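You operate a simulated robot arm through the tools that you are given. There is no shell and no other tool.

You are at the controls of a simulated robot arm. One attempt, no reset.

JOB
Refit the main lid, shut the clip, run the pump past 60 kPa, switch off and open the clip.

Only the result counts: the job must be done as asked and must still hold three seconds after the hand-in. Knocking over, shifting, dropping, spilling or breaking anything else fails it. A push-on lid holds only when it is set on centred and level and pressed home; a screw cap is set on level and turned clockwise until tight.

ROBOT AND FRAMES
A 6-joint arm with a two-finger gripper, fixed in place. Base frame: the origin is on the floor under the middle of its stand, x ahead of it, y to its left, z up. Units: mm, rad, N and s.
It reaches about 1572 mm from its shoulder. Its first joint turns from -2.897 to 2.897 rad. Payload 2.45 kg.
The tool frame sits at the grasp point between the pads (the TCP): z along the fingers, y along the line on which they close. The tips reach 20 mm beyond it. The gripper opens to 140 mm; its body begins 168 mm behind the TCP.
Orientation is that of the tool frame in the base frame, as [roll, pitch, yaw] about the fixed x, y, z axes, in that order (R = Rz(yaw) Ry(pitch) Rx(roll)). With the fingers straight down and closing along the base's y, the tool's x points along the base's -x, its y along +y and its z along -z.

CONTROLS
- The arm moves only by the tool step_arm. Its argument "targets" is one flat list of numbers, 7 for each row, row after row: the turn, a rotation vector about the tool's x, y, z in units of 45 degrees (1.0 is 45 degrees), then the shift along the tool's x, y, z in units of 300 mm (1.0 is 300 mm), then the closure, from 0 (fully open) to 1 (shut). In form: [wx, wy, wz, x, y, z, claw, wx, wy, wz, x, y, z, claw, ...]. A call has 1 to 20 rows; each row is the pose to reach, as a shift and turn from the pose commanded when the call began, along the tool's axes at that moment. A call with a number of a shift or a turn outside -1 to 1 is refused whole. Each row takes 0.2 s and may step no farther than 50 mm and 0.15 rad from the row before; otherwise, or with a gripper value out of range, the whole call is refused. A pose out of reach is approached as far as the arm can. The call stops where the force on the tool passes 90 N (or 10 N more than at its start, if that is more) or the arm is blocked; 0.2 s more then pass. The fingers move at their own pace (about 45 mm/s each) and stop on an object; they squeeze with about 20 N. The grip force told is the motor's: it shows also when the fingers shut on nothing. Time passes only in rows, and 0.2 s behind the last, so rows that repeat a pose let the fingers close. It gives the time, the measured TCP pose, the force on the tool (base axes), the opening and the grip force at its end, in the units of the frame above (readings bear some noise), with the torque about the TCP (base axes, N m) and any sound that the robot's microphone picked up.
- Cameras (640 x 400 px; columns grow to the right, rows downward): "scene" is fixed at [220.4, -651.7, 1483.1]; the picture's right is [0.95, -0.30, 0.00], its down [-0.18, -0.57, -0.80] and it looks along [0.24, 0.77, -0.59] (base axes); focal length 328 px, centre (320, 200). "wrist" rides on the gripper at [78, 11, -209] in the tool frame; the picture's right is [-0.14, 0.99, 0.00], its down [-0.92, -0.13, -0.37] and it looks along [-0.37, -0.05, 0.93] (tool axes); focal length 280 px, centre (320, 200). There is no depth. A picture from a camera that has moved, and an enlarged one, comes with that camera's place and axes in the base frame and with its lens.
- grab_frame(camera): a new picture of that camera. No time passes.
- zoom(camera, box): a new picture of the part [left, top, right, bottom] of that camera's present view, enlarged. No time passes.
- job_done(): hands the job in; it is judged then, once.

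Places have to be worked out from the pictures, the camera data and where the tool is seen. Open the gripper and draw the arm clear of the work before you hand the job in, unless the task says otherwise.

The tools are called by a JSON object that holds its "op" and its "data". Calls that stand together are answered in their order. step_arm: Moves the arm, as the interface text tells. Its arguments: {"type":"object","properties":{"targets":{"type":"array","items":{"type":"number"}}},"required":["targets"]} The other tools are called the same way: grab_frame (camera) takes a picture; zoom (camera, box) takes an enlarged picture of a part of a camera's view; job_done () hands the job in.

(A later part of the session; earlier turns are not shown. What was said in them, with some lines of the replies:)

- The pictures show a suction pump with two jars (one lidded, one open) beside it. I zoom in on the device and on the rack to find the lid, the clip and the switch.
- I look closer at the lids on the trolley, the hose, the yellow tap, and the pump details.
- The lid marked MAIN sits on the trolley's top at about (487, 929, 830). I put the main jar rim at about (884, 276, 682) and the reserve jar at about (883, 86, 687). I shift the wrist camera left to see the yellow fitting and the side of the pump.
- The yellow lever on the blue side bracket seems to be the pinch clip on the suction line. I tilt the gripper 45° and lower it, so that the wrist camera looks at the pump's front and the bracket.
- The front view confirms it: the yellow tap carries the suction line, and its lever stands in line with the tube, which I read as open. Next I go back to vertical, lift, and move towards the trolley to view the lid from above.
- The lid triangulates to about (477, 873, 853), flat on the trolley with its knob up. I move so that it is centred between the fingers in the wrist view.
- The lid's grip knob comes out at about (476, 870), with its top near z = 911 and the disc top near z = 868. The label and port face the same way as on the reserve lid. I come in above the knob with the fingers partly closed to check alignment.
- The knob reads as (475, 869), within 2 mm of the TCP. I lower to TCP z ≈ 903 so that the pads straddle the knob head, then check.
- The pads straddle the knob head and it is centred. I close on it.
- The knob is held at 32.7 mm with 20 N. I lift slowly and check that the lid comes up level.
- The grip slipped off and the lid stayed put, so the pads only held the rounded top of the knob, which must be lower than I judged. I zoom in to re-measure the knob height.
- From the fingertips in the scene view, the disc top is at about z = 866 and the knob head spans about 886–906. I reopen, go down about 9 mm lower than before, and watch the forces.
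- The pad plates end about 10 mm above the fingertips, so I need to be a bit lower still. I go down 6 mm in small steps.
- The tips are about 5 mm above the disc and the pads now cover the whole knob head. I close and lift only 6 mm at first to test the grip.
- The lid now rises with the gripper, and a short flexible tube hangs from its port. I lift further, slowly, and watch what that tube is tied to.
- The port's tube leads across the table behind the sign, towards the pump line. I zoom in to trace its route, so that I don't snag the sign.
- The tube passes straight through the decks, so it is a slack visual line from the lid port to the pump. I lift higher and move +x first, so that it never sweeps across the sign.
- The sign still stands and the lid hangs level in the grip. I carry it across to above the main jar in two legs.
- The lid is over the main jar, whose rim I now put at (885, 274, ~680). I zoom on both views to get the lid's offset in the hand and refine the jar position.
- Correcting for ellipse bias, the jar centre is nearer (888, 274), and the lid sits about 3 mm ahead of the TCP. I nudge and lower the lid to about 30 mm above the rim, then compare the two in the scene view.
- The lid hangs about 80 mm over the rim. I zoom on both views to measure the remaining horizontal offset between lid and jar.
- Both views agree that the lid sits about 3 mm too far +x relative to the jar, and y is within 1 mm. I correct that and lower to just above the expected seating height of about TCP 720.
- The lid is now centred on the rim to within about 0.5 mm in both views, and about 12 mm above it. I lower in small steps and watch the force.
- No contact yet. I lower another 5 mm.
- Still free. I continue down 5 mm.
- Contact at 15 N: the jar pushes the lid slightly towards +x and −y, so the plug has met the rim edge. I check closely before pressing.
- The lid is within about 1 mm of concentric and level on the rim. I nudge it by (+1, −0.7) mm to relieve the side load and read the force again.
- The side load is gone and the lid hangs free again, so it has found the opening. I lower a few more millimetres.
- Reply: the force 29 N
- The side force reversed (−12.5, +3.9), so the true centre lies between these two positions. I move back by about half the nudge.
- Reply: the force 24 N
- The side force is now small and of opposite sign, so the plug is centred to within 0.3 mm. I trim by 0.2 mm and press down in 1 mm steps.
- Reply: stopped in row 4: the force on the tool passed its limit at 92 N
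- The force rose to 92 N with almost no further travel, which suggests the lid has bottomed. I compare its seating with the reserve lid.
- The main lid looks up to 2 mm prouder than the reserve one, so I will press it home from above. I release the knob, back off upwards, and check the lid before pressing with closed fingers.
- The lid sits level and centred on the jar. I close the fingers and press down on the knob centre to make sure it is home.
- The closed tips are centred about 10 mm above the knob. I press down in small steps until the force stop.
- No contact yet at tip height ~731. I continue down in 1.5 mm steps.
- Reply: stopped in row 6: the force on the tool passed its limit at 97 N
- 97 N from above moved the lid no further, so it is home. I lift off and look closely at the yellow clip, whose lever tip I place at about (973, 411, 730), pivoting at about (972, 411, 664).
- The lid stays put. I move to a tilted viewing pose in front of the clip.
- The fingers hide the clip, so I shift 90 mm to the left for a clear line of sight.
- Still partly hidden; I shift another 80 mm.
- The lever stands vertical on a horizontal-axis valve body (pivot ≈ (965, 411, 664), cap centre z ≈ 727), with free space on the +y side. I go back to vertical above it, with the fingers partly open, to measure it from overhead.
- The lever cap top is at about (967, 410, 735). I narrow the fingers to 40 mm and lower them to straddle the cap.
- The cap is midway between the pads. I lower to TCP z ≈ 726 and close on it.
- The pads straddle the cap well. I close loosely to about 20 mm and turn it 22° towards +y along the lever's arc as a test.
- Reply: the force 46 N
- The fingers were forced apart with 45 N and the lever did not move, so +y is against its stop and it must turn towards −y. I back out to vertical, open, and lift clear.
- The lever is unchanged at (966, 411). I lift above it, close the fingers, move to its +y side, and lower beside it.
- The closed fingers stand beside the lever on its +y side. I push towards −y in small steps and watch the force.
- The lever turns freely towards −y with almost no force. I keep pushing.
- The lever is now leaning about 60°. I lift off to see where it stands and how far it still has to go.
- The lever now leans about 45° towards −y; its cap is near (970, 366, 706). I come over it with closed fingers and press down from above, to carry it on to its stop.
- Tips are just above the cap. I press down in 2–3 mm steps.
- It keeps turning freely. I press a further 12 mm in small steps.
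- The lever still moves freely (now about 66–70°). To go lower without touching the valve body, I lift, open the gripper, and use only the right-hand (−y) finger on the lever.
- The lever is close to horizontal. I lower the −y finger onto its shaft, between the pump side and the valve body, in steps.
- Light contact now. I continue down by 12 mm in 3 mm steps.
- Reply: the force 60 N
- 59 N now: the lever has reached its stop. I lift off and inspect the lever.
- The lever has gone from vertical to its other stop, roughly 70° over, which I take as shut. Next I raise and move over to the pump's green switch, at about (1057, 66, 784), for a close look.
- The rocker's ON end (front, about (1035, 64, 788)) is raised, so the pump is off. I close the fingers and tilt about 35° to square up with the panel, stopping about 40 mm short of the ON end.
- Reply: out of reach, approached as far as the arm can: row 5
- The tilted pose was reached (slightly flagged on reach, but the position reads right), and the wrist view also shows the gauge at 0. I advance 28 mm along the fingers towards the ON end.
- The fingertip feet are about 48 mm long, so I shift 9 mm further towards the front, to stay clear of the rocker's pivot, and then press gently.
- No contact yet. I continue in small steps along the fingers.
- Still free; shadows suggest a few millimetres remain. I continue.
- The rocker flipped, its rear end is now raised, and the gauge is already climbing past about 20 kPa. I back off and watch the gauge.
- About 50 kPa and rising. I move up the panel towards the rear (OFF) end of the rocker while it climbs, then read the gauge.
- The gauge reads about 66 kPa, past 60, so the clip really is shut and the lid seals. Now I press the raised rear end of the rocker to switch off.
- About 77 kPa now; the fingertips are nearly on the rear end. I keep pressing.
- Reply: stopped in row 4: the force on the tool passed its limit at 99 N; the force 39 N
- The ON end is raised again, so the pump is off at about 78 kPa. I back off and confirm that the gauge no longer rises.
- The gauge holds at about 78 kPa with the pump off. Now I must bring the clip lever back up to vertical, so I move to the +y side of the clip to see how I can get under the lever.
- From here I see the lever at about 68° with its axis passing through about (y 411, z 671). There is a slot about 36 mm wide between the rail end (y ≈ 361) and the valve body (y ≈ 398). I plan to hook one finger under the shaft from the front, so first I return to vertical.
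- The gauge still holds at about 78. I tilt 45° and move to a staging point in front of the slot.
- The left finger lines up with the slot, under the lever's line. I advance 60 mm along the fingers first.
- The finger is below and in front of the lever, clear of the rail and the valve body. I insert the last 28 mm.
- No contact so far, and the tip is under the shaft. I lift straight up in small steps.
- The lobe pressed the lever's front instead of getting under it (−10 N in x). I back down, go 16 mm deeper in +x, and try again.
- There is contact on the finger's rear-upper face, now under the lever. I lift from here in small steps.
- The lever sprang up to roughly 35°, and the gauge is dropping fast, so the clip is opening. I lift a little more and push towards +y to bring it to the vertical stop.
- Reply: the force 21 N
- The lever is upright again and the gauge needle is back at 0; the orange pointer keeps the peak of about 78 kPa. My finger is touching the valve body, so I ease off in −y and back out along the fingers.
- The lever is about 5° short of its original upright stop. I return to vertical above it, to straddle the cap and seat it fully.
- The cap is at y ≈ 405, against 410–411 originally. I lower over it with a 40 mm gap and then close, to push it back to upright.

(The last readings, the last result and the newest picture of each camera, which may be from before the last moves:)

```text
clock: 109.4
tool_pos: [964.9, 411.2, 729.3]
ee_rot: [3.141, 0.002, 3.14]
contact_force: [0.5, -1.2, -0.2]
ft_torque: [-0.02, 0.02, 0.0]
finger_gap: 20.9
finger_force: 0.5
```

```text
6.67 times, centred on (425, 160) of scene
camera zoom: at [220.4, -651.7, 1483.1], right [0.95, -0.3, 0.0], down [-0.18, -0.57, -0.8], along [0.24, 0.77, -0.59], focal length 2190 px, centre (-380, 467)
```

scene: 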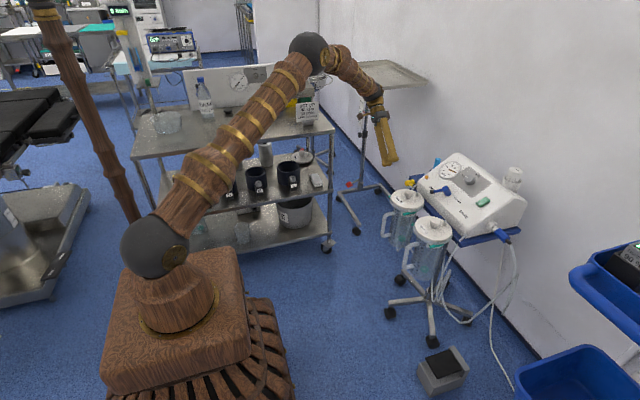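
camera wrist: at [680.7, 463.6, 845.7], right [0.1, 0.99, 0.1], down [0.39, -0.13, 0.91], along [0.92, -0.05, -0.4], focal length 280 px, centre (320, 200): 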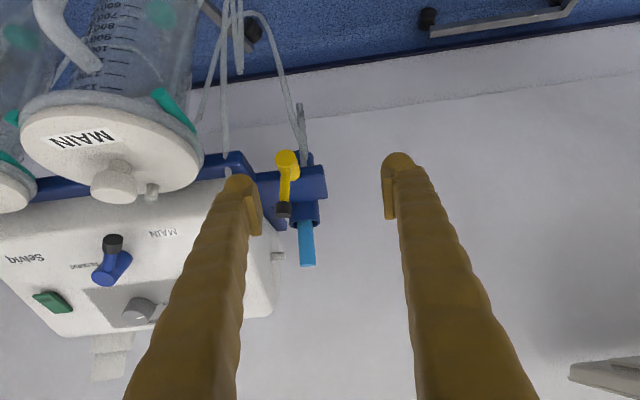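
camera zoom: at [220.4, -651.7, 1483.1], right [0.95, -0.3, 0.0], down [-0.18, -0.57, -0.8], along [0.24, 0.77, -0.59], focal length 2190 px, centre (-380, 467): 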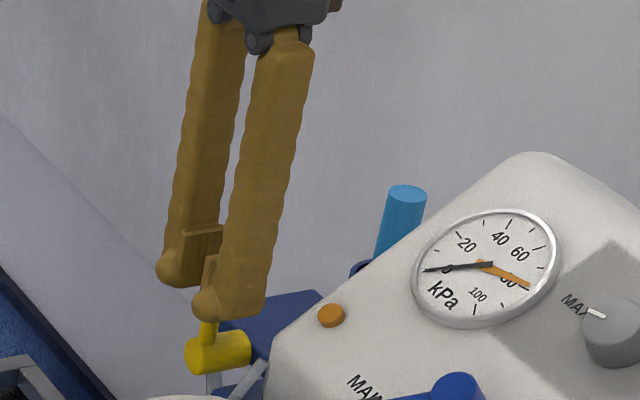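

The cap is at y ≈ 410.7, back at its original place. I nudge 3 mm towards +y to feel the stop.

{"op": "step_arm", "data": {"targets": [0, 0, 0, 0, 0.005, 0, 0.857, 0, 0, 0, 0, 0.01, 0, 0.857, 0, 0, 0, 0, 0.01, 0, 0.857]}}

```text
clock: 110.2
tool_pos: [964.5, 415.1, 728.4]
ee_rot: [-3.14, 0.001, -3.142]
contact_force: [-2.6, -6.6, -0.3]
ft_torque: [-0.07, 0.0, -0.1]
finger_gap: 23.8
finger_force: 3.4
```

6.6 N against the stop: the lever is fully back in its open position. I open the fingers, lift clear, and withdraw.

{"op": "step_arm", "data": {"targets": [0, 0, 0, 0, -0.01, 0, 0.8, 0, 0, 0, 0, -0.01, 0, 0.6, 0, 0, 0, 0, -0.01, 0, 0.6, 0, 0, 0, 0, -0.01, 0, 0.6, 0, 0, 0, 0, -0.01, -0.1, 0.6, 0, 0, 0, 0, -0.01, -0.24, 0.6, 0, 0, 0, 0, -0.01, -0.4, 0.4, 0, 0, 0, 0.08, -0.01, -0.5, 0.3, 0, 0, 0, 0.22, -0.01, -0.55, 0.2, 0, 0, 0, 0.36, -0.01, -0.6, 0.1, 0, 0, 0, 0.5, -0.01, -0.65, 0, 0, 0, 0, 0.62, -0.01, -0.7, 0, 0, 0, 0, 0.62, -0.01, -0.7, 0]}}

{"op": "grab_frame", "data": {"camera": "scene"}}

{"op": "zoom", "data": {"camera": "scene", "box": [375, 140, 535, 250]}}

{"op": "grab_frame", "data": {"camera": "wrist"}}

```text
clock: 113.0
tool_pos: [778.8, 413.7, 937.3]
ee_rot: [-3.141, 0.0, -3.141]
contact_force: [0.1, -0.1, -0.2]
ft_torque: [-0.01, -0.01, 0.02]
finger_gap: 140.2
finger_force: 0.2
```

```text
taken
```

scene: 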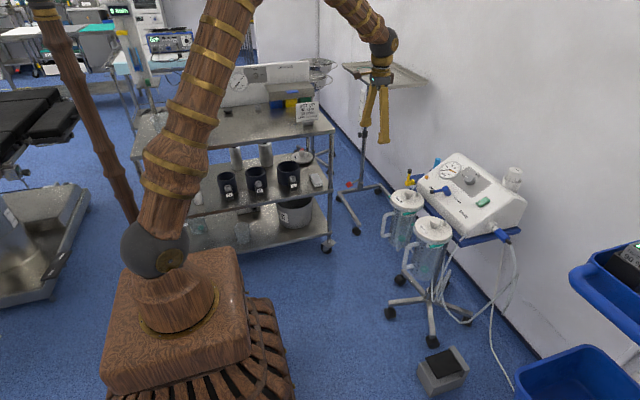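

```text
3.64 times, centred on (455, 195) of scene
camera zoom: at [220.4, -651.7, 1483.1], right [0.95, -0.3, 0.0], down [-0.18, -0.57, -0.8], along [0.24, 0.77, -0.59], focal length 1194 px, centre (-171, 218)
```

zoom: 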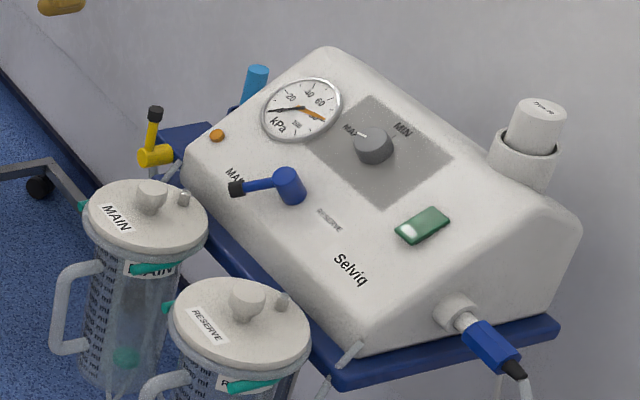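

```text
taken
camera wrist: at [698.8, 425.0, 1146.7], right [0.14, 0.99, 0.0], down [0.92, -0.13, 0.37], along [0.37, -0.05, -0.93], focal length 280 px, centre (320, 200)
```

wrist: 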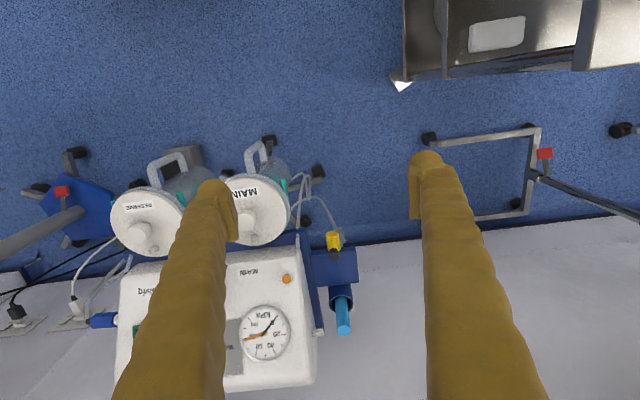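

Final state: the MAIN lid is seated, the rocker is off (ON end up), and the needle is at 0 with the peak pointer at about 78 kPa. The clip lever is upright (open), the sign and other items are undisturbed, and the gripper is open and clear. I hand the job in.

{"op": "job_done", "data": {}}

```text
The job is handed in.
```

The job is handed in. The main lid is back on, the pump ran to about 78 kPa with the clip shut, and the pump is now off with the clip open.

- **Lid:** The MAIN lid sits centred and level on its jar. A final 97 N press from above moved it no further. It sealed well enough to pull and hold the vacuum.
- **Clip:** I took the yellow lever beside the pump to be the clip, since it was the only such control on the suction line. I turned it to its stop to shut it. Vacuum built up while it was shut and fell to 0 when I opened it. It is now back at its original upright stop.
- **Pump:** I switched it off once it was past 60 kPa. The gauge now reads 0, with its orange pointer showing the peak of about 78 kPa.
- **Surroundings:** My first grip slipped off the lid's knob while the lid was still on the trolley, but the lid did not move. In the last pictures nothing else had been knocked or shifted, and the gripper is open and clear.
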